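You operate a simulated robot arm through the tools that you are given. There is no shell and no other tool. Be economical: measure what you need, move in short steps, check, and stop when the job is done.

The job below is to be done with a simulated robot arm. You get a single attempt, and the scene is never put back.

JOB
Fetch the gap gauge and set it in the blue pan.

The check looks at the end state, three seconds after you hand in, the way a careful person would. Anything else that was tipped, shoved, dropped, spilled or broken makes it a failure.

ROBOT AND FRAMES
A 6-joint arm with a two-finger parallel gripper, fixed in place. Base frame: the origin is at the foot of the arm, x ahead of it, y to its left, z up. Lengths are in m, angles in rad, forces in N, time in s.
With the tool pointing down near the work surface it reaches from about 0.18 to 0.46 m from the base axis. Its first joint turns from -1.222 to 1.222 rad. Payload 1.9 kg.
Tool frame: the origin (TCP) lies between the finger pads and is the grasp point; the fingertips stand 0.023 m ahead of it; z points along the fingers, y is the line along which they close. Largest opening 0.094 m; finger width 0.038, thickness 0.01; the body of the gripper, 0.054 by 0.096 m, starts 0.039 m behind the TCP.
Orientation is that of the tool frame in the base frame, as a unit quaternion [w, x, y, z]. With the fingers straight down and closing along the base's y, the tool's x points along the base's -x, its y along +y and its z along -z.

CONTROLS
- The arm moves only by the tool drive_tool. Its argument "increments" is a list of rows, each a list of 7 numbers: the shift along the base's x, y, z in units of 40 mm (1.0 is 40 mm), then the turn, a rotation vector about the base's x, y, z in units of 8 degrees (1.0 is 8 degrees), then the gripper command, from -1 (shut) to 1 (fully open), values between in proportion. In form: [[tx, ty, tz, ax, ay, az, hand], ...]. A call has 1 to 8 rows; each row shifts and turns the commanded pose from where the row before left it. A call with a number of a shift or a turn outside -1 to 1 is refused whole. Rows are played at 5 a second. More than 0.05 m and 0.15 rad between two rows, or a gripper value outside its range, and nothing of the call is played. A pose out of reach is approached as far as the arm can. The call stops where the force on the tool passes 40 N (or 10 N more than at its start, if that is more) or the arm is blocked; 0.2 s more then pass. The fingers move at their own pace (about 0.108 m/s each) and stop on an object; they squeeze with about 32 N. The grip force told is the motor's: it shows also when the fingers shut on nothing. Time passes only in rows, and 0.2 s behind the last, so rows that do not move let the fingers close. It gives the time, the measured TCP pose, the force on the tool (base axes), the opening and the grip force at its end, in the units of the frame above (readings bear some noise), and new pictures: "pictures" is both (left out), scene, wrist or none.
- Cameras (640 x 400 px; columns grow to the right, rows downward): "scene" is fixed at [0.0429, 0.3027, 0.4255]; the picture's right is [-0.89, -0.46, 0.00], its down [-0.26, 0.50, -0.83] and it looks along [0.38, -0.73, -0.56] (base axes); focal length 214 px, centre (320, 200). "wrist" rides on the gripper at [-0.039, 0, -0.044] in the tool frame; the picture's right is [0.00, -1.00, 0.00], its down [0.97, 0.00, -0.24] and it looks along [0.24, 0.00, 0.97] (tool axes); focal length 218 px, centre (320, 200). There is no depth. A picture from a camera that has moved, and an enlarged one, comes with that camera's place and axes in the base frame and with its lens.
- enlarge(camera, box): a new picture of the part [left, top, right, bottom] of that camera's present view, enlarged. It takes no simulated time.
- hand_in(): hands the job in; it is judged then, once.

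Go step by step. Nothing tells you positions but the pictures and the camera data: compare them with the known pose of the tool, close in by small moves and look again before you grip or let go. The budget is 90 turns and 170 pictures, counting those below and the enlarged ones. Unless the task says otherwise, let go and move clear before handing in, and close with one line.

The tools are called after "Emit:" as a command line: name --pt "numbers of a row" for each row, then --argument value for the rest, lists and objects as JSON in quotes. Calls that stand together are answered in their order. drive_tool: Moves the arm, as the interface text tells. Its arguments: {"type":"object","properties":{"increments":{"type":"array","items":{"type":"array","items":{"type":"number"}}},"pictures":{"type":"string","enum":["both","scene","wrist","none"]}},"required":["increments"]} The other tools are called the same way: enlarge (camera, box) takes an enlarged picture of a part of a camera's view; hand_in () hands the job in.

At the start:

```text
clock: 0.0
ee_pos: [0.3267, -0.0099, 0.3239]
tool_rot: [0.002, 0.001, 1.0, 0.002]
force: [0.3, -0.1, -0.1]
opening: 0.0938
grip_force: 0.0
```

scene: 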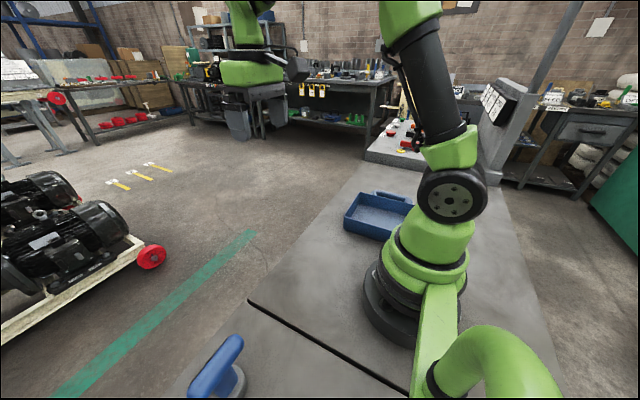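
wrist: 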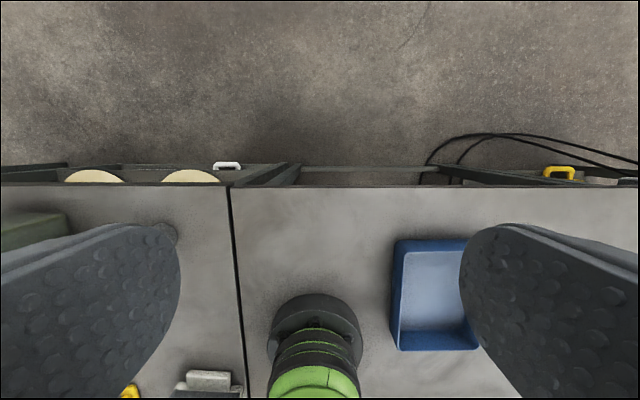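

I see the blue pan at roughly (0.10, -0.23), but no clear gap gauge yet. I'll enlarge both views to look for it.

Emit:
enlarge --camera "scene" --box '[160, 160, 560, 400]'

Emit:
enlarge --camera "wrist" --box '[0, 160, 320, 400]'

Emit:
enlarge --camera "scene" --box '[340, 80, 560, 220]'

```text
1.60 times, centred on (360, 280) of scene
camera zoom: at [0.0429, 0.3027, 0.4255], right [-0.89, -0.46, 0.0], down [-0.26, 0.5, -0.83], along [0.38, -0.73, -0.56], focal length 343 px, centre (256, 72)
```

zoom: 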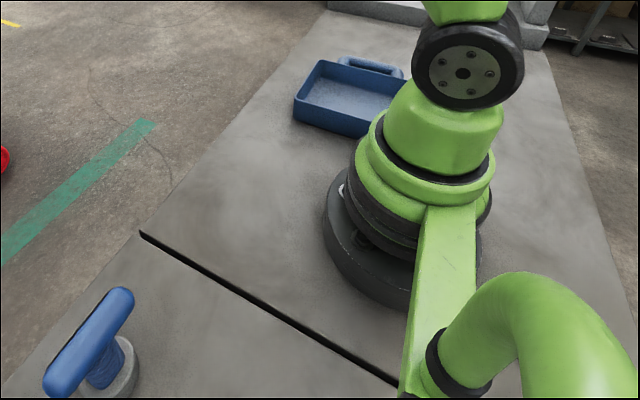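

```text
1.67 times, centred on (160, 280) of wrist
camera zoom: at [0.3643, -0.0095, 0.3681], right [0.0, -1.0, 0.0], down [-0.97, 0.0, 0.24], along [-0.24, 0.0, -0.97], focal length 364 px, centre (587, 67)
```

zoom: 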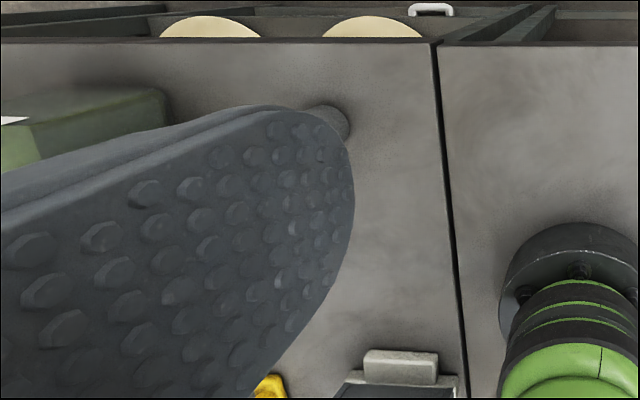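

```text
2.86 times, centred on (450, 150) of scene
camera zoom: at [0.0429, 0.3027, 0.4255], right [-0.89, -0.46, 0.0], down [-0.26, 0.5, -0.83], along [0.38, -0.73, -0.56], focal length 613 px, centre (-51, 343)
```

zoom: 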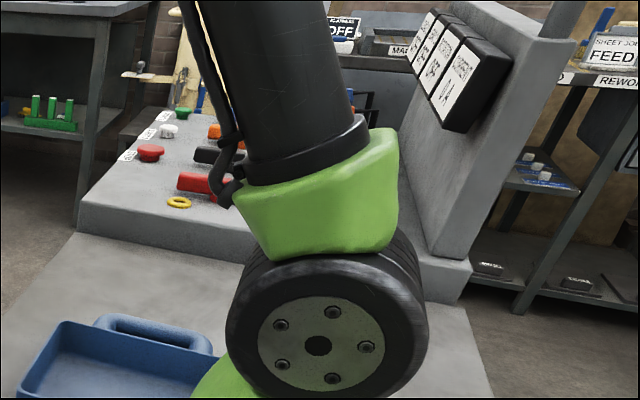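

The left side of the bench holds several items hidden by the finger. I'll move the arm left, staying high, for a better look.

Emit:
drive_tool --pt "-0.4 0.8 0 0 0 0 1" --pt "-0.4 0.8 0 0 0 0 1" --pt "-0.4 0.8 0 0 0 0 1" --pt "-0.4 0.8 0 0 0 0 1" --pt "-0.4 0.8 0 0 0 0 1"

```text
clock: 1.2
ee_pos: [0.2462, 0.1492, 0.323]
tool_rot: [0.001, 0.001, 1.0, 0.001]
force: [-0.4, -0.2, 0.3]
opening: 0.0941
grip_force: 0.0
camera wrist: at [0.2836, 0.1501, 0.3688], right [0.0, -1.0, 0.0], down [-0.97, 0.0, 0.24], along [-0.24, 0.0, -0.97], focal length 218 px, centre (320, 200)
```

scene: 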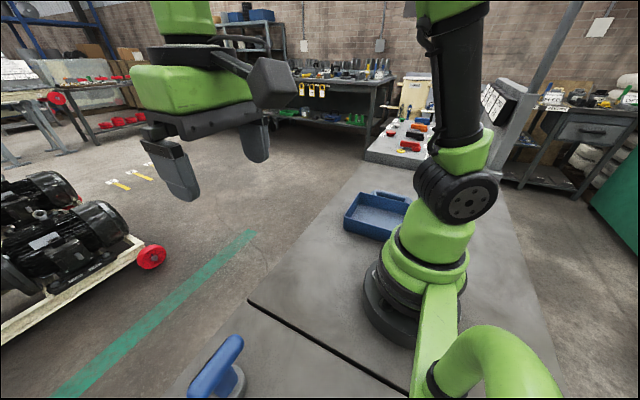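
wrist: 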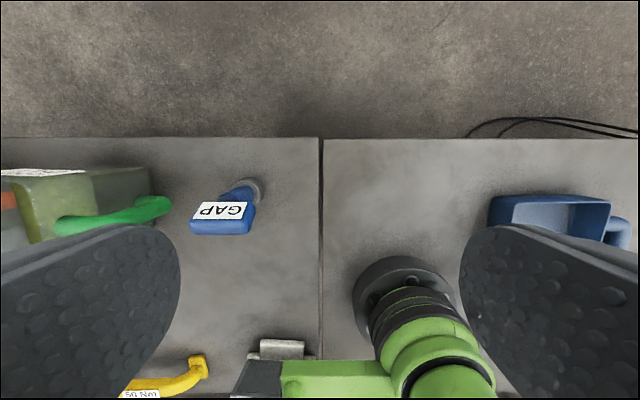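

A blue-handled gauge labelled "GAP" stands on a round grey base to the left; other gauges are green and yellow. I'll look closer at its shape.

Emit:
enlarge --camera "wrist" --box '[150, 130, 310, 260]'

Emit:
enlarge --camera "scene" --box '[170, 310, 290, 400]'

```text
3.08 times, centred on (230, 195) of wrist
camera zoom: at [0.2836, 0.1501, 0.3688], right [0.0, -1.0, 0.0], down [-0.97, 0.0, 0.24], along [-0.24, 0.0, -0.97], focal length 672 px, centre (597, 215)
```

zoom: 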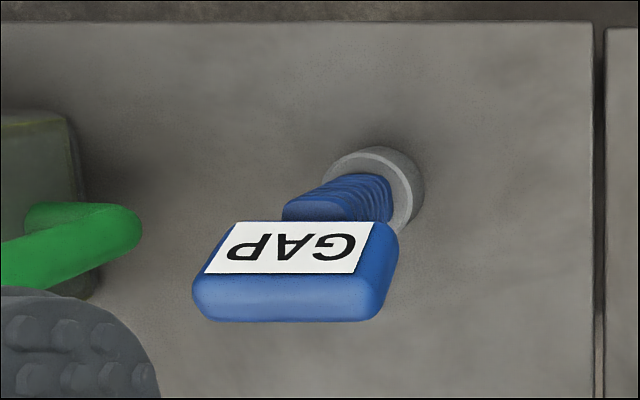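

```text
4.44 times, centred on (230, 355) of scene
camera zoom: at [0.0429, 0.3027, 0.4255], right [-0.89, -0.46, 0.0], down [-0.26, 0.5, -0.83], along [0.38, -0.73, -0.56], focal length 953 px, centre (720, -489)
```

zoom: 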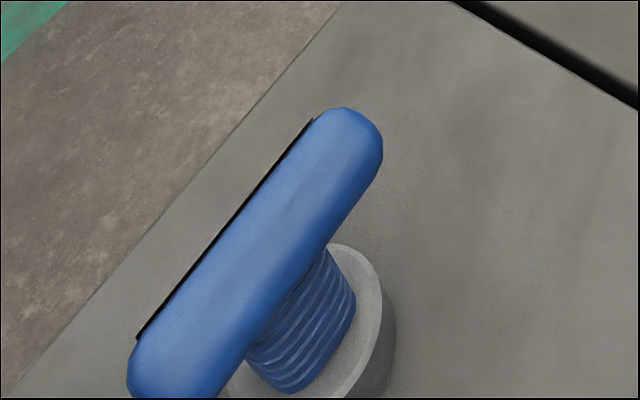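

The gap gauge is a T-handle: a crossbar about 0.08 long along y and about 0.02 thick along x, its centre near (0.197, 0.275, 0.10), on a round grey base. I'll turn the tool 90° about z so the fingers close along x, staying high.

Emit:
drive_tool --pt "-0.15 0.15 0 0 0 0.9375 1" --pt "-0.15 0.15 0 0 0 0.9375 1" --pt "-0.15 0.15 0 0 0 0.9375 1" --pt "-0.15 0.15 0 0 0 0.9375 1" --pt "-0.15 0.15 0 0 0 0.9375 1" --pt "-0.15 0.15 0 0 0 0.9375 1" --pt "-0.15 0.15 0 0 0 0.9375 1" --pt "-0.15 0.15 0 0 0 0.9375 1" --pictures "none"

Emit:
drive_tool --pt "0 0.15 0 0 0 0.9375 1" --pt "0 0.15 0 0 0 0.9375 1" --pt "0 0.15 0 0 0 0.9375 1" --pt "0 0.15 0 0 0 0.9375 1" --pt "0 0 0 0 0 0 1"

```text
clock: 3.0
ee_pos: [0.1985, 0.1972, 0.3239]
tool_rot: [0.001, -0.501, 0.865, 0.001]
force: [0.0, 0.2, 1.0]
opening: 0.094
grip_force: 0.1
```

```text
clock: 4.2
ee_pos: [0.1979, 0.2222, 0.3245]
tool_rot: [0.001, 0.708, -0.706, -0.002]
force: [-0.8, 0.9, 0.5]
opening: 0.0941
grip_force: 0.0
camera wrist: at [0.1969, 0.2614, 0.369], right [1.0, 0.0, 0.0], down [0.0, -0.97, 0.24], along [0.0, -0.24, -0.97], focal length 218 px, centre (320, 200)
```

scene: 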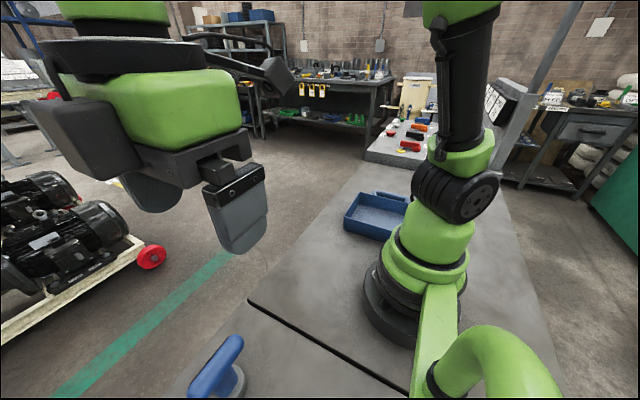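
wrist: 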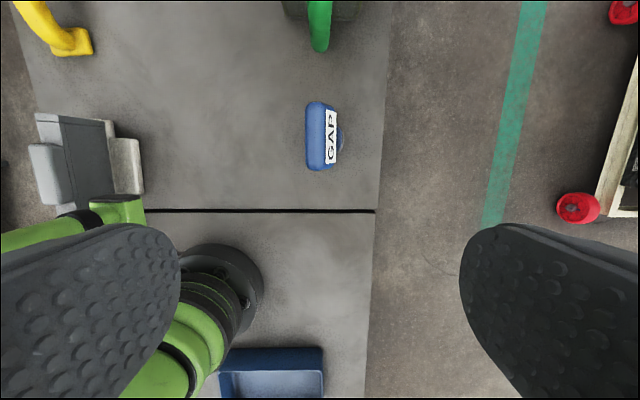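

Now the camera is nearly overhead; the label face still shows, so the handle may lean toward -x. I'll enlarge to check.

Emit:
enlarge --camera "wrist" --box '[260, 80, 380, 190]'

Emit:
enlarge --camera "wrist" --box '[200, 0, 420, 140]'

```text
3.64 times, centred on (320, 135) of wrist
camera zoom: at [0.1969, 0.2614, 0.369], right [1.0, 0.0, 0.0], down [0.0, -0.97, 0.24], along [0.0, -0.24, -0.97], focal length 794 px, centre (320, 436)
```

zoom: 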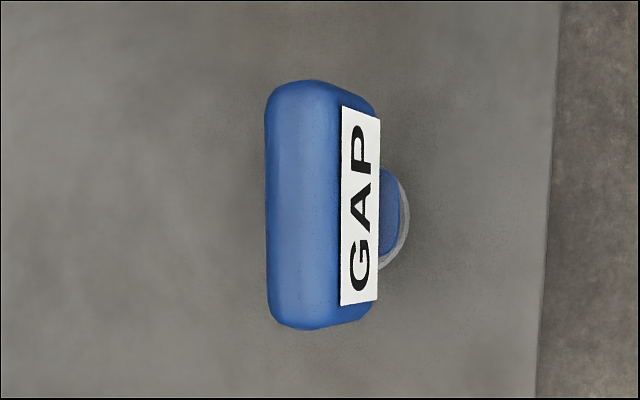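

```text
2.86 times, centred on (310, 70) of wrist
camera zoom: at [0.1969, 0.2614, 0.369], right [1.0, 0.0, 0.0], down [0.0, -0.97, 0.24], along [0.0, -0.24, -0.97], focal length 624 px, centre (349, 571)
```

zoom: 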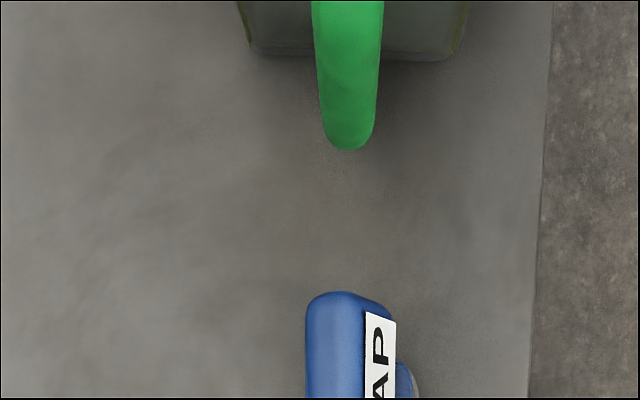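

The bar seems to lean or have a slanted label face; a side view along +y will settle it. I'll back off toward -y, lower a little and tilt the tool to look at it.

Emit:
drive_tool --pt "0 -0.6 -0.3 1 0 0 1" --pt "0 -0.6 -0.3 1 0 0 1" --pt "0 -0.6 -0.3 1 0 0 1" --pt "0 -0.6 -0.3 1 0 0 1" --pt "0 -0.6 -0.3 1 0 0 1" --pt "0 0 0 1 0 0 1"

```text
clock: 5.6
ee_pos: [0.1994, 0.1007, 0.2629]
tool_rot: [0.288, -0.645, 0.646, 0.289]
force: [-0.7, 0.5, -0.6]
opening: 0.0938
grip_force: 0.1
camera wrist: at [0.1979, 0.0951, 0.3222], right [1.0, 0.0, 0.0], down [0.0, -0.83, -0.56], along [0.0, 0.56, -0.83], focal length 218 px, centre (320, 200)
```

scene: 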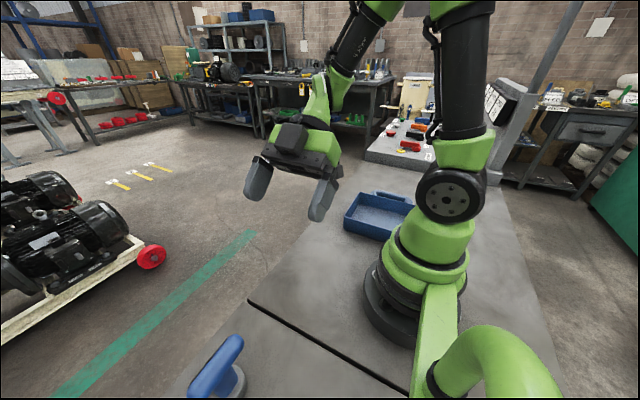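
wrist: 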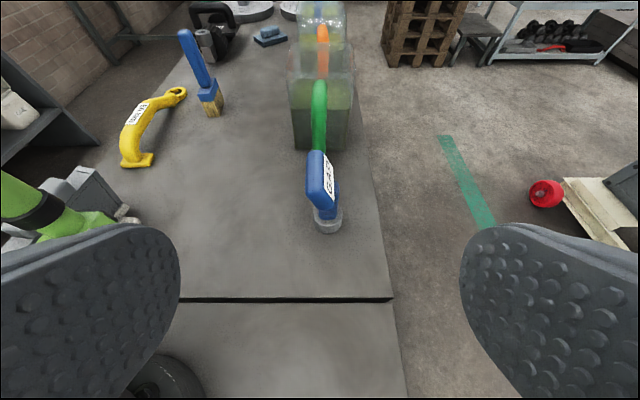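

Emit:
enlarge --camera "wrist" --box '[270, 130, 390, 245]'

Emit:
enlarge --camera "wrist" --box '[220, 0, 420, 200]'

```text
3.48 times, centred on (330, 188) of wrist
camera zoom: at [0.1979, 0.0951, 0.3222], right [1.0, 0.0, 0.0], down [0.0, -0.83, -0.56], along [0.0, 0.56, -0.83], focal length 759 px, centre (285, 244)
```

zoom: 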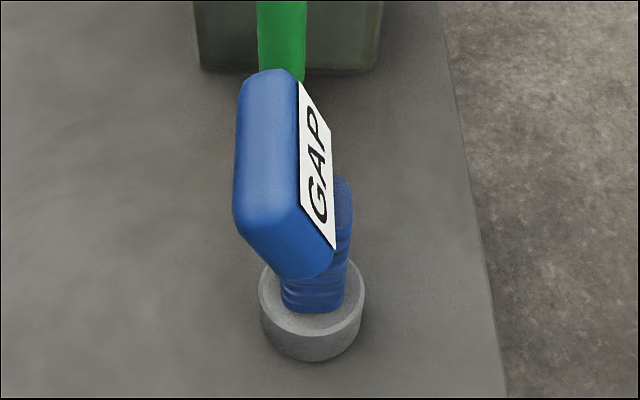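

```text
2.00 times, centred on (320, 100) of wrist
camera zoom: at [0.1979, 0.0951, 0.3222], right [1.0, 0.0, 0.0], down [0.0, -0.83, -0.56], along [0.0, 0.56, -0.83], focal length 436 px, centre (320, 400)
```

zoom: 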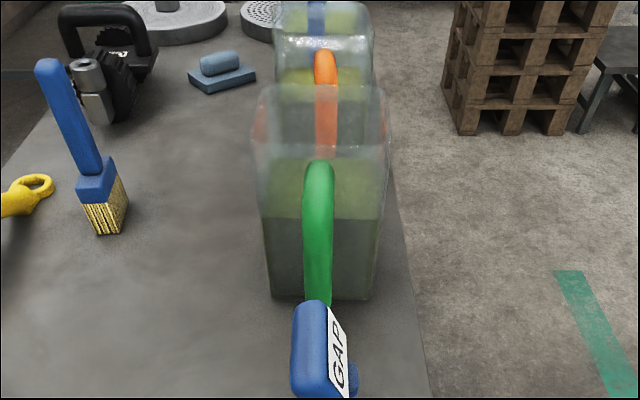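

The block's handle is tilted about 26° toward -x: the bar centre is near (0.199, 0.270, 0.109), and jugs of liquid stand beyond y ≈ 0.36. I'll level the tool, tilt it to match the bar, and hover above it along that tilted line.

Emit:
drive_tool --pt "0 0.35 0 -1 0 0 1" --pt "0 0.35 0 -1 0 0 1" --pt "0 0.35 0 -1 0 0 1" --pt "0 0.35 0 -1 0 0 1" --pt "0 0.35 0 -1 0 0 1" --pt "0 0.35 0 -1 0 0 1" --pictures "none"

Emit:
drive_tool --pt "-0.34 0.52 0 0 -0.8125 0 1" --pt "-0.34 0.52 0 0 -0.8125 0 1" --pt "-0.34 0.52 0 0 -0.8125 0 1" --pt "-0.34 0.52 0 0 -0.8125 0 1" --pt "0 0 0 0 0 0 1"

```text
clock: 7.0
ee_pos: [0.2, 0.186, 0.2642]
tool_rot: [0.001, 0.707, -0.707, -0.001]
force: [-0.9, 0.2, 0.1]
opening: 0.0938
grip_force: 0.1
```

```text
clock: 8.2
ee_pos: [0.1776, 0.2555, 0.2633]
tool_rot: [-0.159, 0.689, -0.689, 0.157]
force: [0.3, -0.3, -0.2]
opening: 0.0941
grip_force: 0.1
out of reach, approached as far as the arm can: row 4
camera wrist: at [0.1577, 0.2954, 0.3035], right [0.9, 0.0, 0.44], down [-0.1, -0.97, 0.21], along [0.42, -0.24, -0.87], focal length 218 px, centre (320, 200)
```

scene: 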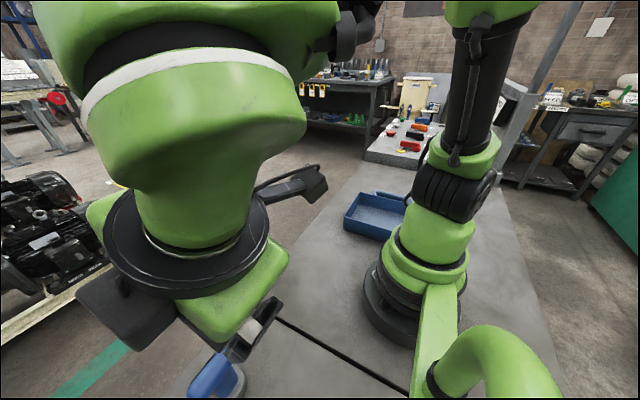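
wrist: 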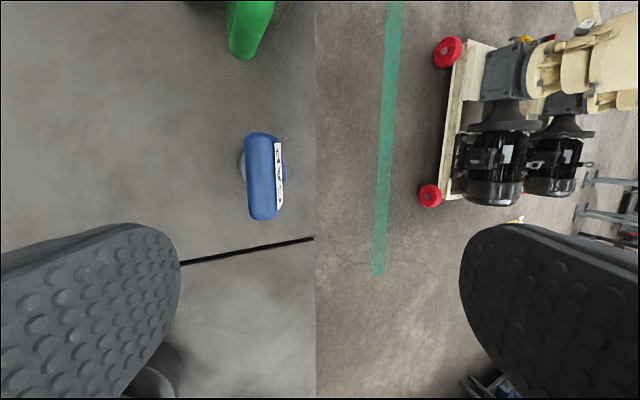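

The arm hit its reach limit there, so I'll shift toward +x over the bar and then descend straight down, which still leaves finger clearance.

Emit:
drive_tool --pt "0.5 0 -0.2 0 0 0 1" --pt "0.5 0 -0.2 0 0 0 1" --pt "0 0 0 0 0 0 1" --pictures "wrist"

```text
clock: 9.0
ee_pos: [0.2174, 0.2556, 0.2476]
tool_rot: [0.159, -0.689, 0.69, -0.158]
force: [-1.0, -0.2, -0.4]
opening: 0.094
grip_force: 0.0
camera wrist: at [0.1969, 0.2953, 0.2879], right [0.9, 0.0, 0.44], down [-0.1, -0.97, 0.21], along [0.42, -0.24, -0.87], focal length 218 px, centre (320, 200)
```

wrist: 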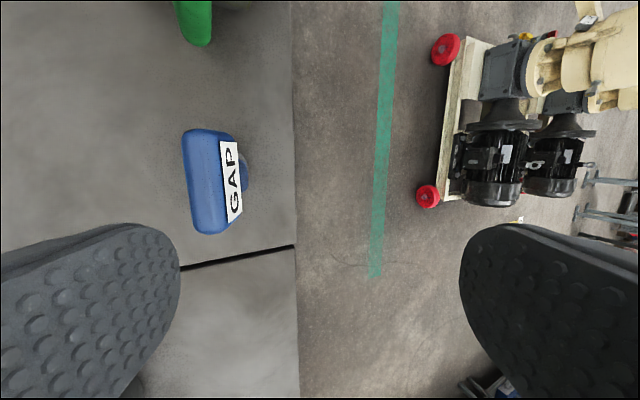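

The predicted bar centre matches this view well. I'll go to a hover at about (0.197, 0.268, 0.19) and check again.

Emit:
drive_tool --pt "-0.26 0.155 -0.72 0 0 0 1" --pt "-0.26 0.155 -0.72 0 0 0 1" --pt "0 0 0 0 0 0 1"

```text
clock: 9.8
ee_pos: [0.1968, 0.268, 0.1893]
tool_rot: [0.158, -0.689, 0.69, -0.157]
force: [-0.4, 0.1, 1.1]
opening: 0.094
grip_force: 0.1
camera wrist: at [0.1766, 0.3081, 0.2295], right [0.9, 0.0, 0.44], down [-0.1, -0.97, 0.21], along [0.42, -0.24, -0.87], focal length 218 px, centre (320, 200)
```

scene: 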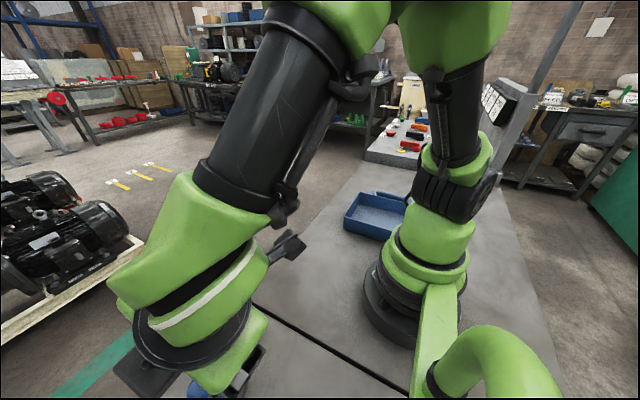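
wrist: 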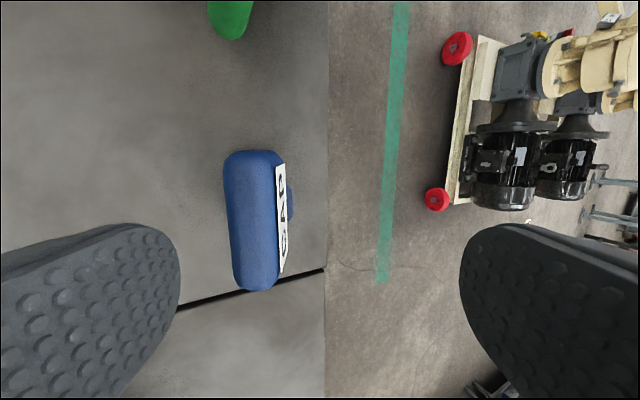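

Alignment matches the prediction. I'll descend part way and check finger clearance.

Emit:
drive_tool --pt "0 0 -0.45 0 0 0 1" --pt "0 0 -0.45 0 0 0 1" --pt "0 0 -0.45 0 0 0 1" --pt "0 0 0 0 0 0 1"

```text
clock: 10.8
ee_pos: [0.1967, 0.2669, 0.1354]
tool_rot: [0.159, -0.689, 0.689, -0.158]
force: [-0.1, 0.5, 0.5]
opening: 0.0942
grip_force: 0.0
camera wrist: at [0.1769, 0.3069, 0.1756], right [0.9, 0.0, 0.44], down [-0.1, -0.97, 0.21], along [0.42, -0.24, -0.87], focal length 218 px, centre (320, 200)
```

scene: 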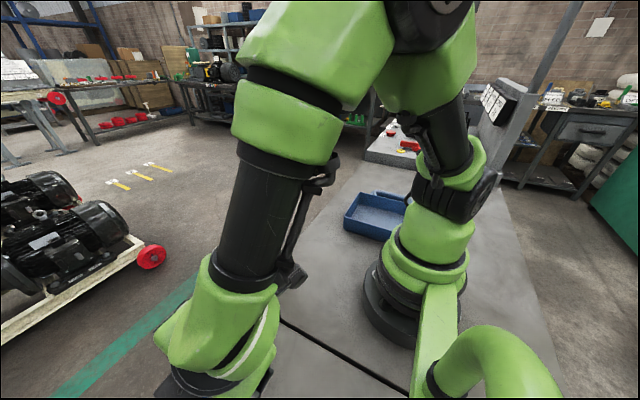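
wrist: 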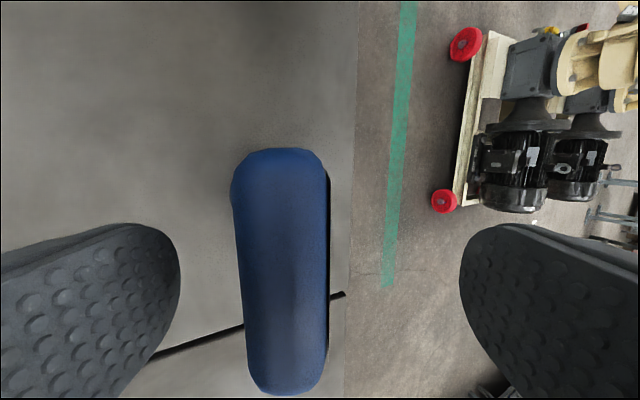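

The bar lies between the open fingers. I'll go down the last 21 mm, then look before gripping.

Emit:
drive_tool --pt "0 0.02 -0.26 0 0 0 1" --pt "0 0.02 -0.26 0 0 0 1" --pt "0 0 0 0 0 0 1" --pictures "wrist"

```text
clock: 11.6
ee_pos: [0.1953, 0.269, 0.1148]
tool_rot: [-0.159, 0.689, -0.689, 0.158]
force: [-0.2, -0.9, -0.7]
opening: 0.094
grip_force: 0.1
camera wrist: at [0.1761, 0.309, 0.1546], right [0.9, 0.0, 0.44], down [-0.1, -0.97, 0.21], along [0.42, -0.24, -0.87], focal length 218 px, centre (320, 200)
```

wrist: 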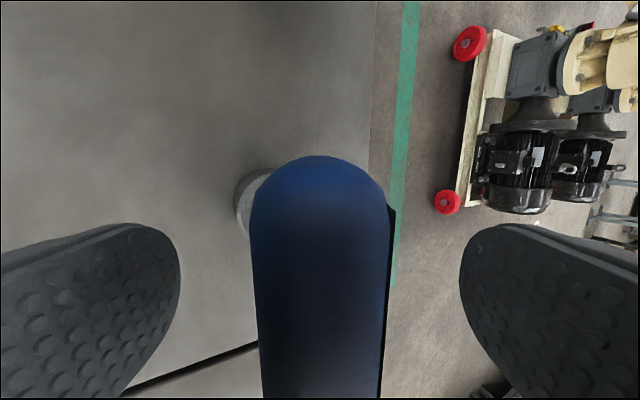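

The bar is centred between the pads, and the fingertips end just at its lower edge. Closing now.

Emit:
drive_tool --pt "0 0 0 0 0 0 -0.3" --pt "0 0 0 0 0 0 -1" --pt "0 0 0 0 0 0 -1" --pt "0 0 0 0 0 0 -1"

```text
clock: 12.6
ee_pos: [0.1951, 0.2702, 0.1149]
tool_rot: [0.159, -0.689, 0.689, -0.158]
force: [0.1, -0.2, 0.7]
opening: 0.024
grip_force: 32.2
camera wrist: at [0.1761, 0.3088, 0.1547], right [0.9, 0.0, 0.44], down [-0.1, -0.97, 0.21], along [0.42, -0.24, -0.87], focal length 218 px, centre (320, 200)
```

scene: 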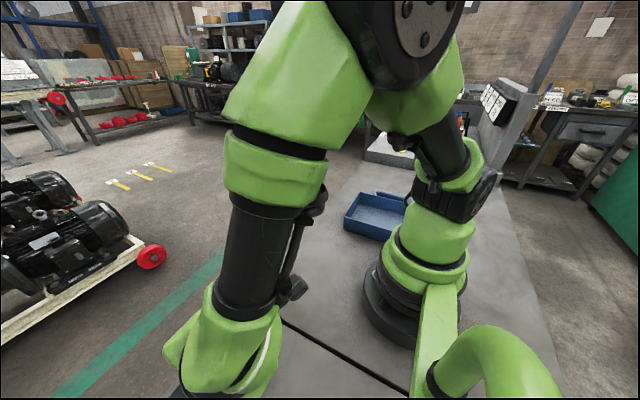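
wrist: 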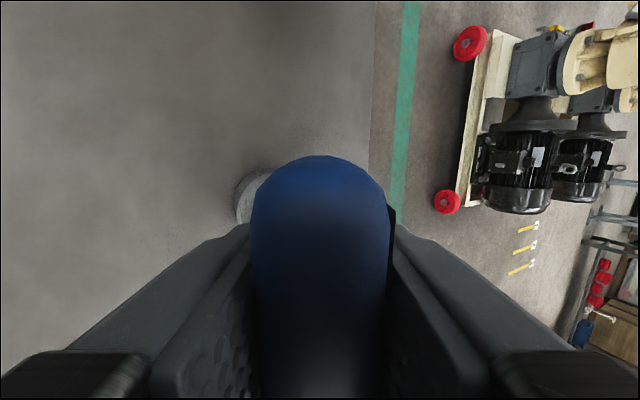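

Gripped at 24 mm, with no disturbance seen. I'll lift it straight up and check.

Emit:
drive_tool --pt "0 0 0.2 0 0 0 -1" --pt "0 0 0.4 0 0 0 -1" --pt "0 0 0.5 0 0 0 -1" --pt "0 0 0.5 0 0 0 -1" --pt "0 0 0 0 0 0 -1"

```text
clock: 13.8
ee_pos: [0.1973, 0.2687, 0.1802]
tool_rot: [0.159, -0.689, 0.689, -0.158]
force: [0.7, 0.5, -3.4]
opening: 0.0236
grip_force: 31.9
camera wrist: at [0.1764, 0.3084, 0.2197], right [0.9, 0.0, 0.44], down [-0.1, -0.97, 0.22], along [0.42, -0.24, -0.87], focal length 218 px, centre (320, 200)
```

scene: 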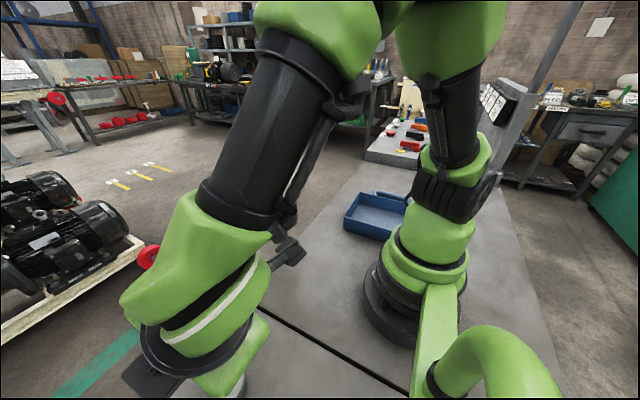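
wrist: 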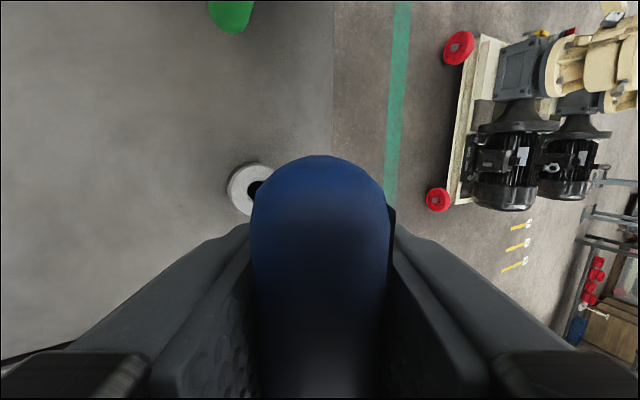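

The gauge came free and the grey ring holder stayed put. I'll raise it, level the tool and move toward the front so the scene camera can show its shape.

Emit:
drive_tool --pt "0 0 0.9 0 0 0 -1" --pt "0.3 -0.3 0.6 0 0.8125 0 -1" --pt "0.3 -0.4 0.5 0 0.8125 0 -1" --pt "0.3 -0.5 0.3 0 0.8125 0 -1" --pt "0.3 -0.6 0 0 0.8125 0 -1" --pictures "none"

Emit:
drive_tool --pt "0.2 -0.8 0 0 0 -0.9 -1" --pt "0.1 -0.8 0 0 0 -0.9 -1" --pt "0 -0.8 0 0 0 -0.9 -1" --pt "0 -0.8 0 0 0 -0.9 -1" --pt "0 -0.8 0 0 0 -0.9 -1" --pt "0 -0.8 0 0 0 -0.9 -1" --pt "0 0 0 0 0 0 -1"

```text
clock: 15.0
ee_pos: [0.244, 0.1985, 0.2732]
tool_rot: [-0.001, -0.706, 0.708, 0.003]
force: [1.0, 0.5, -2.7]
opening: 0.0239
grip_force: 32.2
```

```text
clock: 16.6
ee_pos: [0.2566, 0.0055, 0.2709]
tool_rot: [0.0, -0.396, 0.918, 0.001]
force: [-0.1, -0.9, -2.5]
opening: 0.0239
grip_force: 32.1
camera wrist: at [0.282, 0.035, 0.3143], right [0.73, -0.69, 0.0], down [-0.67, -0.71, 0.24], along [-0.17, -0.17, -0.97], focal length 218 px, centre (320, 200)
```

scene: 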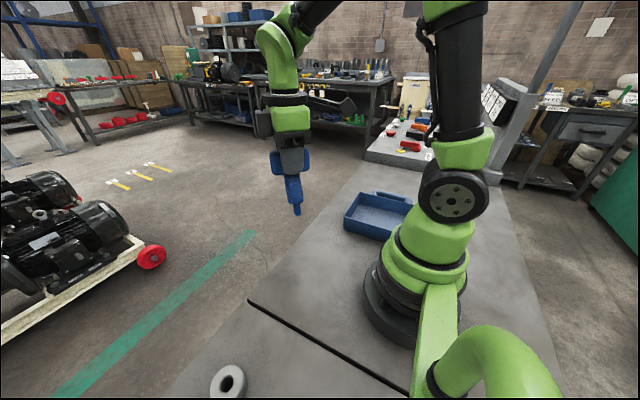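
wrist: 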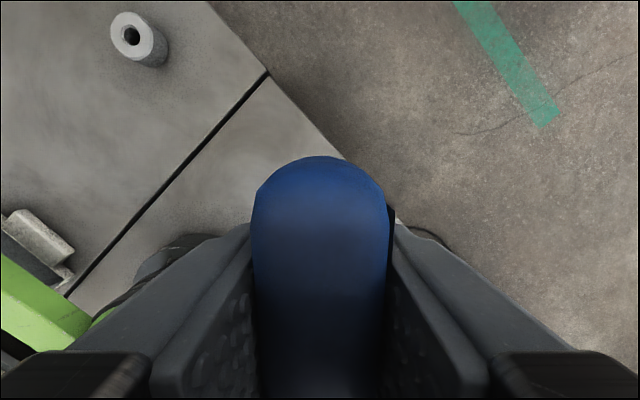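

Emit:
enlarge --camera "scene" --box '[240, 120, 440, 250]'

Emit:
enlarge --camera "scene" --box '[255, 130, 345, 225]'

```text
3.08 times, centred on (340, 185) of scene
camera zoom: at [0.0429, 0.3027, 0.4255], right [-0.89, -0.46, 0.0], down [-0.26, 0.5, -0.83], along [0.38, -0.73, -0.56], focal length 660 px, centre (258, 246)
```

zoom: 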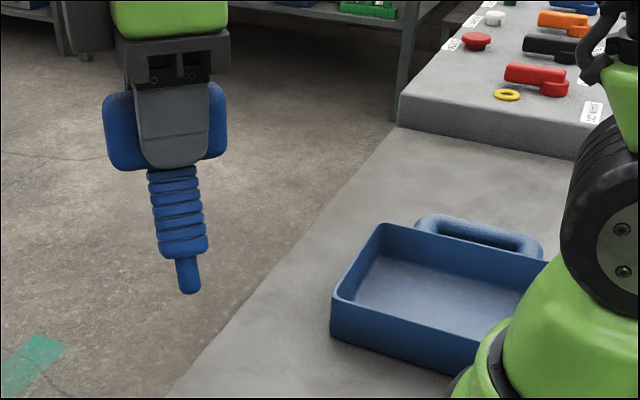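

```text
4.21 times, centred on (300, 178) of scene
camera zoom: at [0.0429, 0.3027, 0.4255], right [-0.89, -0.46, 0.0], down [-0.26, 0.5, -0.83], along [0.38, -0.73, -0.56], focal length 903 px, centre (404, 295)
```

zoom: 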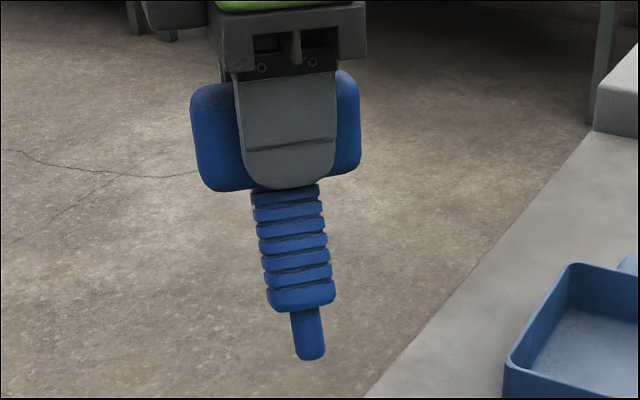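

The gauge is a T-handle about 0.125 long with a thin tip, and the pan spans about x 0.0–0.205, y −0.29 to −0.145, with walls about 0.045 high. I plan to lay it flat with the stem pointing −x, so I'll swing over the pan at height with yaw −90°.

Emit:
drive_tool --pt "0 -0.28 0 0 0 -0.95 -1" --pt "0 -0.28 0 0 0 -0.95 -1" --pt "0 -0.28 0 0 0 -0.95 -1" --pt "0 -0.28 0 0 0 -0.95 -1" --pt "0 -0.28 0 0 0 -0.95 -1" --pt "0 -0.28 0 0 0 -0.95 -1" --pt "0 -0.28 0 0 0 -0.95 -1" --pt "0 -0.28 0 0 0 -0.95 -1" --pictures "none"

Emit:
drive_tool --pt "0 -0.28 0 0 0 -0.95 -1" --pt "0 -0.28 0 0 0 -0.95 -1" --pt "0 -0.28 0 0 0 -0.95 -1" --pt "0 -0.28 0 0 0 -0.95 -1" --pt "0 -0.28 0 0 0 -0.95 -1" --pt "0 -0.28 0 0 0 -0.95 -1" --pt "0 -0.28 0 0 0 -0.95 -1" --pt "0 -0.28 0 0 0 -0.95 -1" --pictures "none"

Emit:
drive_tool --pt "0 -0.28 0 0 0 -0.95 -1" --pt "0 -0.28 0 0 0 -0.95 -1" --pt "0 0 0 0 0 0 -1"

```text
clock: 18.4
ee_pos: [0.2565, -0.0824, 0.2699]
tool_rot: [0.001, 0.124, 0.992, 0.002]
force: [-0.2, 1.1, -2.0]
opening: 0.0239
grip_force: 31.8
```

```text
clock: 20.2
ee_pos: [0.2566, -0.1732, 0.2703]
tool_rot: [0.0, 0.609, 0.793, 0.001]
force: [0.1, 0.5, -3.5]
opening: 0.0238
grip_force: 32.0
```

```text
clock: 21.0
ee_pos: [0.2561, -0.1961, 0.2715]
tool_rot: [0.001, 0.708, 0.706, 0.0]
force: [-0.2, 0.2, -2.6]
opening: 0.024
grip_force: 31.7
camera wrist: at [0.2555, -0.2344, 0.3158], right [-1.0, 0.0, 0.0], down [0.0, 0.97, 0.24], along [0.0, 0.24, -0.97], focal length 218 px, centre (320, 200)
```

scene: 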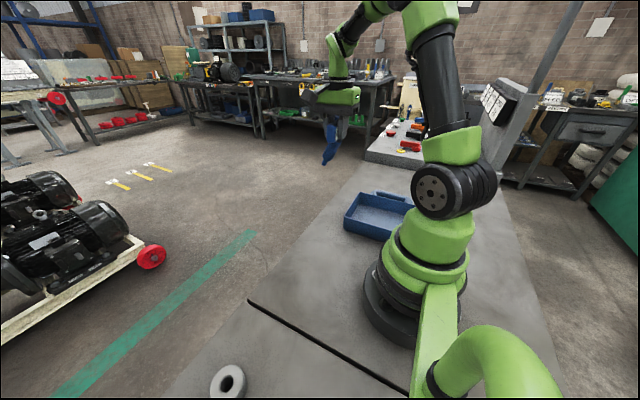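
wrist: 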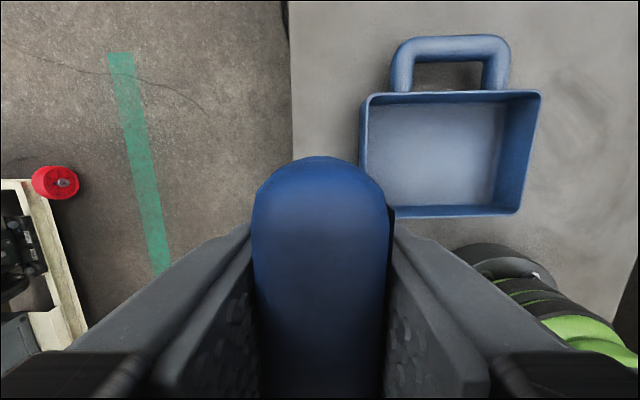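

The pan is now clearly measured: x 0.00–0.20, y −0.29 to −0.15, centre (0.10, −0.22). I'll tilt the tool 55° so the stem points to −x while moving over the pan.

Emit:
drive_tool --pt "-0.4 -0.085 0 0 0.98 0 -1" --pt "-0.4 -0.085 0 0 0.98 0 -1" --pt "-0.4 -0.085 0 0 0.98 0 -1" --pt "-0.4 -0.085 0 0 0.98 0 -1" --pt "-0.4 -0.085 0 0 0.98 0 -1" --pt "-0.4 -0.085 0 0 0.98 0 -1" --pt "-0.4 -0.085 0 0 0.98 0 -1" --pt "0 0 0 0 0 0 -1"

```text
clock: 22.8
ee_pos: [0.1439, -0.2202, 0.2717]
tool_rot: [-0.326, 0.628, 0.627, -0.326]
force: [0.0, 0.5, -2.4]
opening: 0.0241
grip_force: 32.3
camera wrist: at [0.1786, -0.2589, 0.2975], right [-0.58, 0.0, 0.82], down [0.2, 0.97, 0.14], along [-0.79, 0.24, -0.56], focal length 218 px, centre (320, 200)
```

scene: 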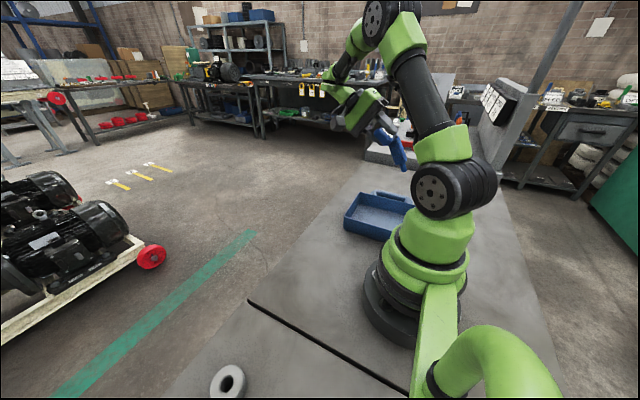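
wrist: 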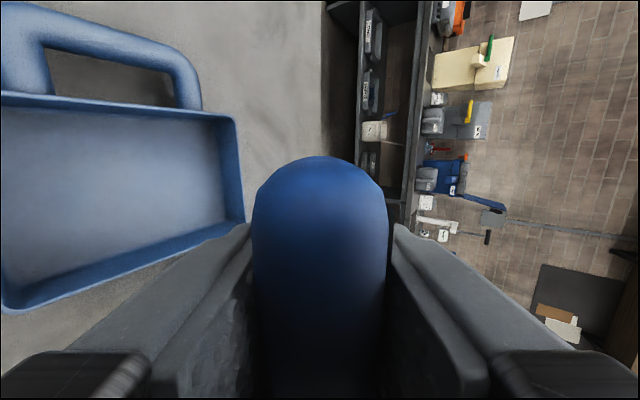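

Orientation is right. I'll descend to about z = 0.12 and check clearance to the pan walls.

Emit:
drive_tool --pt "0 0 -0.76 0 0 0 -1" --pt "0 0 -0.76 0 0 0 -1" --pt "0 0 -0.76 0 0 0 -1" --pt "0 0 -0.76 0 0 0 -1" --pt "0 0 -0.76 0 0 0 -1" --pt "0 0 0 0 0 0 -1"

Emit:
enlarge --camera "scene" --box '[320, 120, 480, 260]'

```text
clock: 24.2
ee_pos: [0.1432, -0.2191, 0.1191]
tool_rot: [-0.325, 0.628, 0.628, -0.325]
force: [0.3, -0.3, -2.9]
opening: 0.0238
grip_force: 32.2
camera wrist: at [0.1788, -0.2567, 0.1439], right [-0.58, 0.0, 0.82], down [0.2, 0.97, 0.14], along [-0.79, 0.24, -0.56], focal length 218 px, centre (320, 200)
```

scene: 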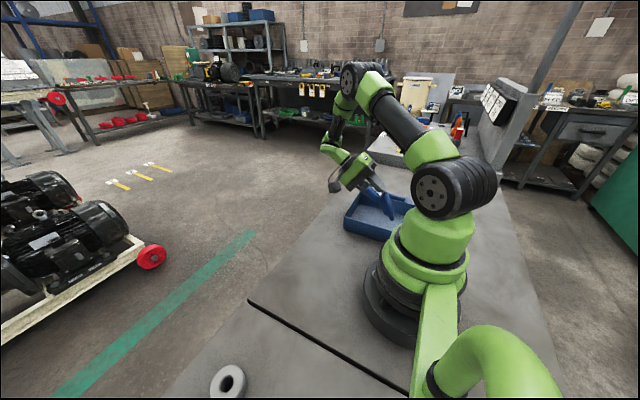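
wrist: 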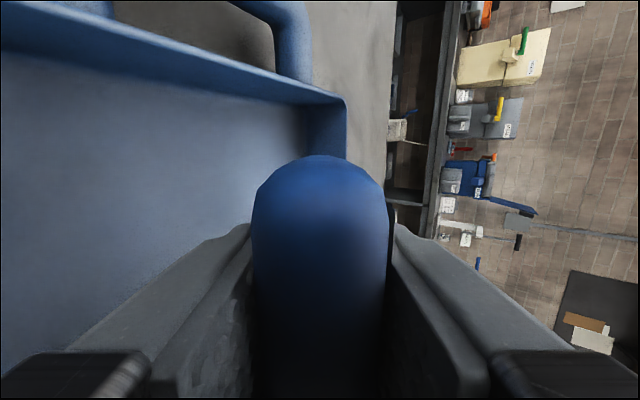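

```text
2.86 times, centred on (400, 190) of scene
camera zoom: at [0.0429, 0.3027, 0.4255], right [-0.89, -0.46, 0.0], down [-0.26, 0.5, -0.83], along [0.38, -0.73, -0.56], focal length 613 px, centre (91, 229)
```

zoom: 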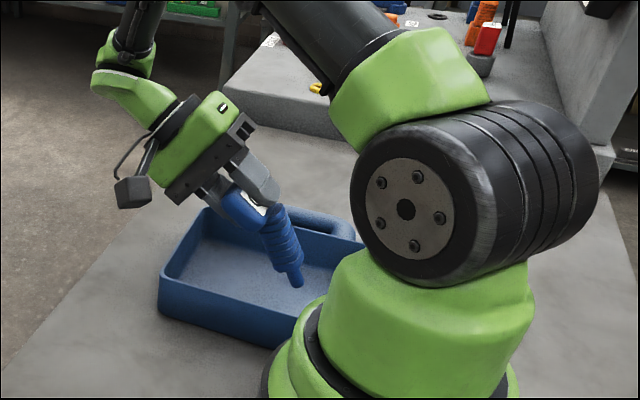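

The tip is over the pan's interior and the gripper clears the walls. I'll lower slowly until the tip nears the floor.

Emit:
drive_tool --pt "0 0 -0.25 0 0 0 -1" --pt "0 0 -0.25 0 0 0 -1" --pt "0 0 -0.12 0 0 0 -1" --pt "0 0 0 0 0 0 -1"

Emit:
enlarge --camera "scene" --box '[330, 150, 440, 250]'

```text
clock: 25.2
ee_pos: [0.1441, -0.2202, 0.0938]
tool_rot: [-0.324, 0.628, 0.628, -0.325]
force: [1.5, -0.1, 9.0]
opening: 0.0239
grip_force: 31.4
camera wrist: at [0.1788, -0.2576, 0.1202], right [-0.58, 0.0, 0.82], down [0.2, 0.97, 0.14], along [-0.79, 0.24, -0.56], focal length 218 px, centre (320, 200)
```

scene: 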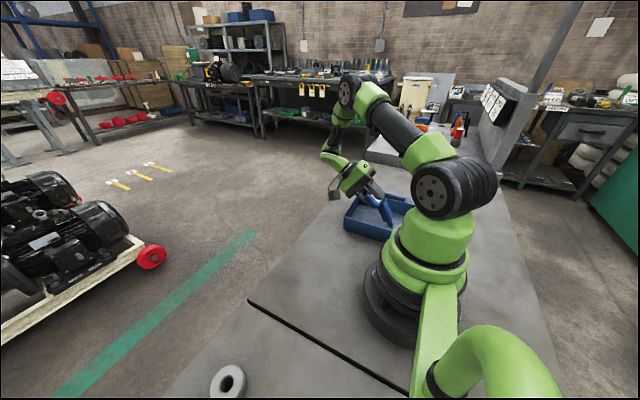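
wrist: 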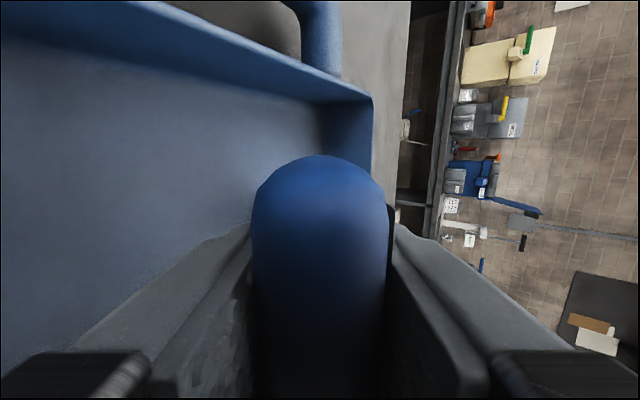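

```text
4.00 times, centred on (385, 200) of scene
camera zoom: at [0.0429, 0.3027, 0.4255], right [-0.89, -0.46, 0.0], down [-0.26, 0.5, -0.83], along [0.38, -0.73, -0.56], focal length 858 px, centre (60, 200)
```

zoom: 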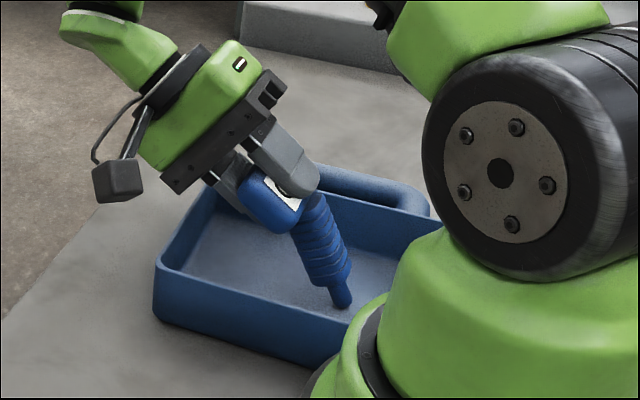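

The tip touched the floor (about 12 N), so the gauge is slightly longer than I thought. I'll relieve the load, shift 10 mm to −x, then open gradually so the bar rests on the lower finger.

Emit:
drive_tool --pt "0 0 0.08 0 0 0 -1" --pt "-0.25 0 0 0 0 0 -1" --pt "0 0 -0.03 0 0 0 -1" --pictures "none"

Emit:
drive_tool --pt "0 0 0 0 0 0 -0.4" --pt "0 0 0 0 0 0 -0.3" --pt "0 0 0 0 0 0 -0.2" --pt "0 0 0 0 0 0 -0.1" --pt "0 0 0 0 0 0 0" --pt "0 0 0 0 0 0 0.1"

Emit:
enlarge --camera "scene" --box '[330, 150, 440, 250]'

```text
clock: 26.0
ee_pos: [0.1349, -0.219, 0.0953]
tool_rot: [-0.324, 0.628, 0.628, -0.326]
force: [0.3, -0.8, -2.4]
opening: 0.0238
grip_force: 31.5
```

```text
clock: 27.4
ee_pos: [0.1346, -0.2185, 0.0965]
tool_rot: [-0.325, 0.628, 0.628, -0.325]
force: [0.2, 0.7, -2.2]
opening: 0.0518
grip_force: 1.0
camera wrist: at [0.1686, -0.2573, 0.1222], right [-0.58, 0.0, 0.82], down [0.2, 0.97, 0.14], along [-0.79, 0.24, -0.56], focal length 218 px, centre (320, 200)
```

scene: 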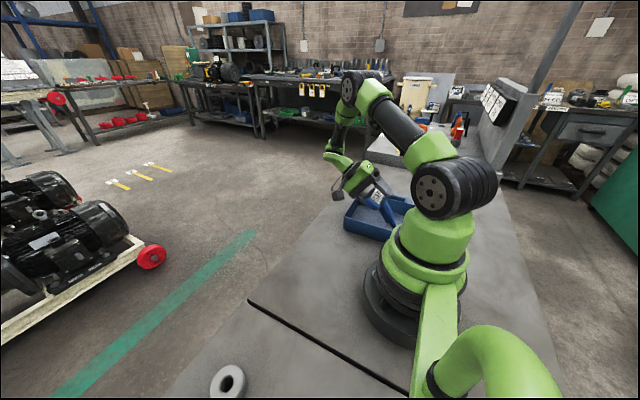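
wrist: 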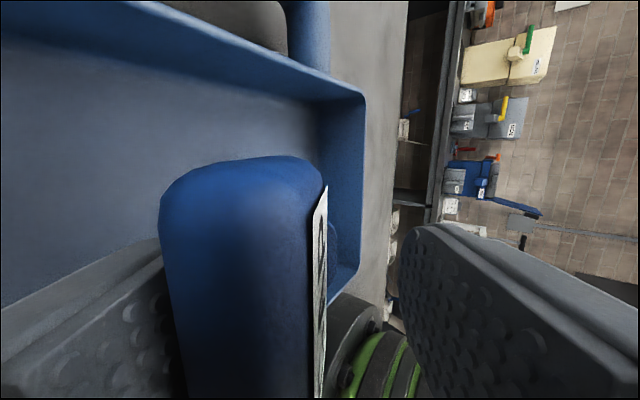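

```text
4.00 times, centred on (385, 200) of scene
camera zoom: at [0.0429, 0.3027, 0.4255], right [-0.89, -0.46, 0.0], down [-0.26, 0.5, -0.83], along [0.38, -0.73, -0.56], focal length 858 px, centre (60, 200)
```

zoom: 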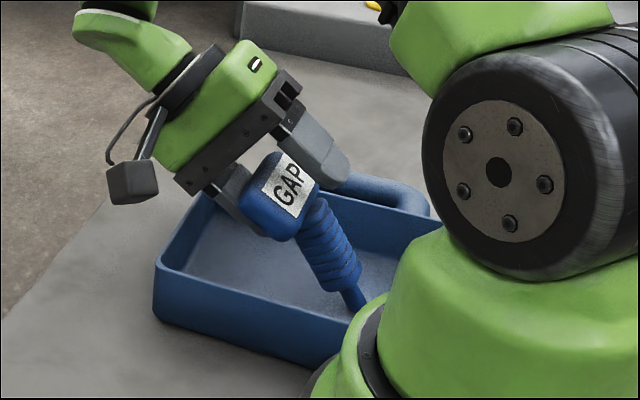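

The bar now leans on the lower finger with its tip on the floor. I'll lower by about 22 mm to bring the bar closer to the floor.

Emit:
drive_tool --pt "0 0 -0.15 0 0 0 0.1" --pt "0 0 -0.15 0 0 0 0.1" --pt "0 0 -0.15 0 0 0 0.1" --pt "0 0 -0.1 0 0 0 0.1" --pt "0 0 0 0 0 0 0.1"

Emit:
enlarge --camera "scene" --box '[330, 150, 440, 250]'

```text
clock: 28.6
ee_pos: [0.1351, -0.2191, 0.0746]
tool_rot: [-0.323, 0.628, 0.628, -0.326]
force: [-0.1, -0.1, -0.8]
opening: 0.0521
grip_force: 0.2
camera wrist: at [0.1694, -0.2574, 0.1003], right [-0.58, 0.0, 0.82], down [0.2, 0.97, 0.14], along [-0.79, 0.24, -0.56], focal length 218 px, centre (320, 200)
```

scene: 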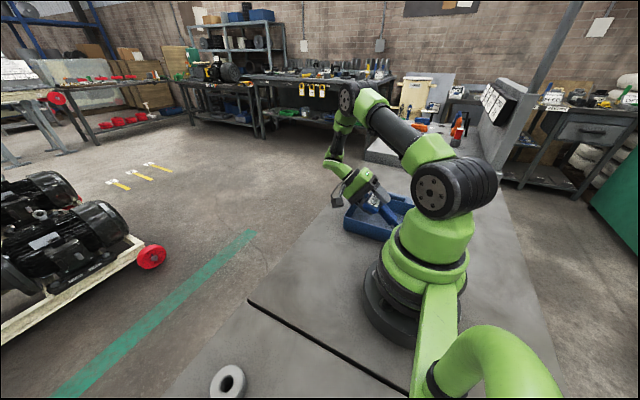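
wrist: 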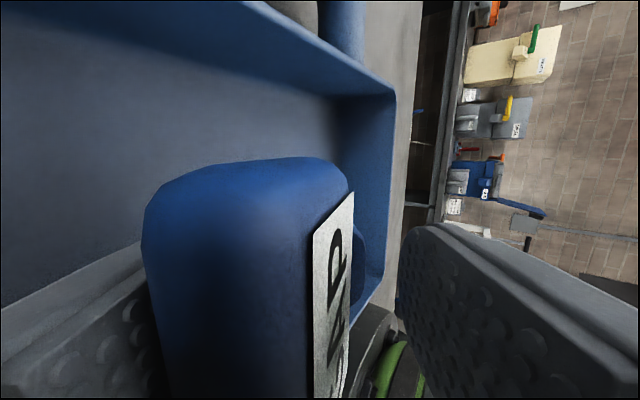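

```text
4.00 times, centred on (385, 200) of scene
camera zoom: at [0.0429, 0.3027, 0.4255], right [-0.89, -0.46, 0.0], down [-0.26, 0.5, -0.83], along [0.38, -0.73, -0.56], focal length 858 px, centre (60, 200)
```

zoom: 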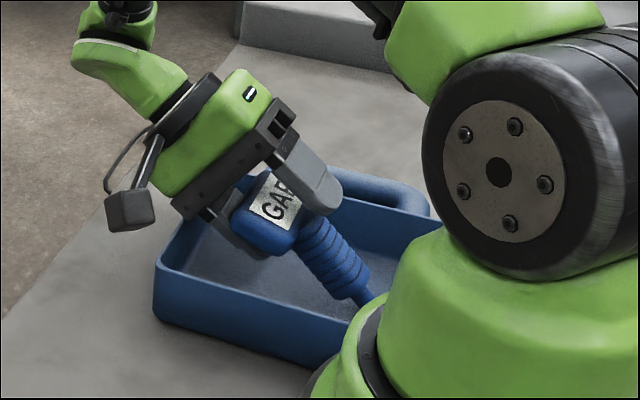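

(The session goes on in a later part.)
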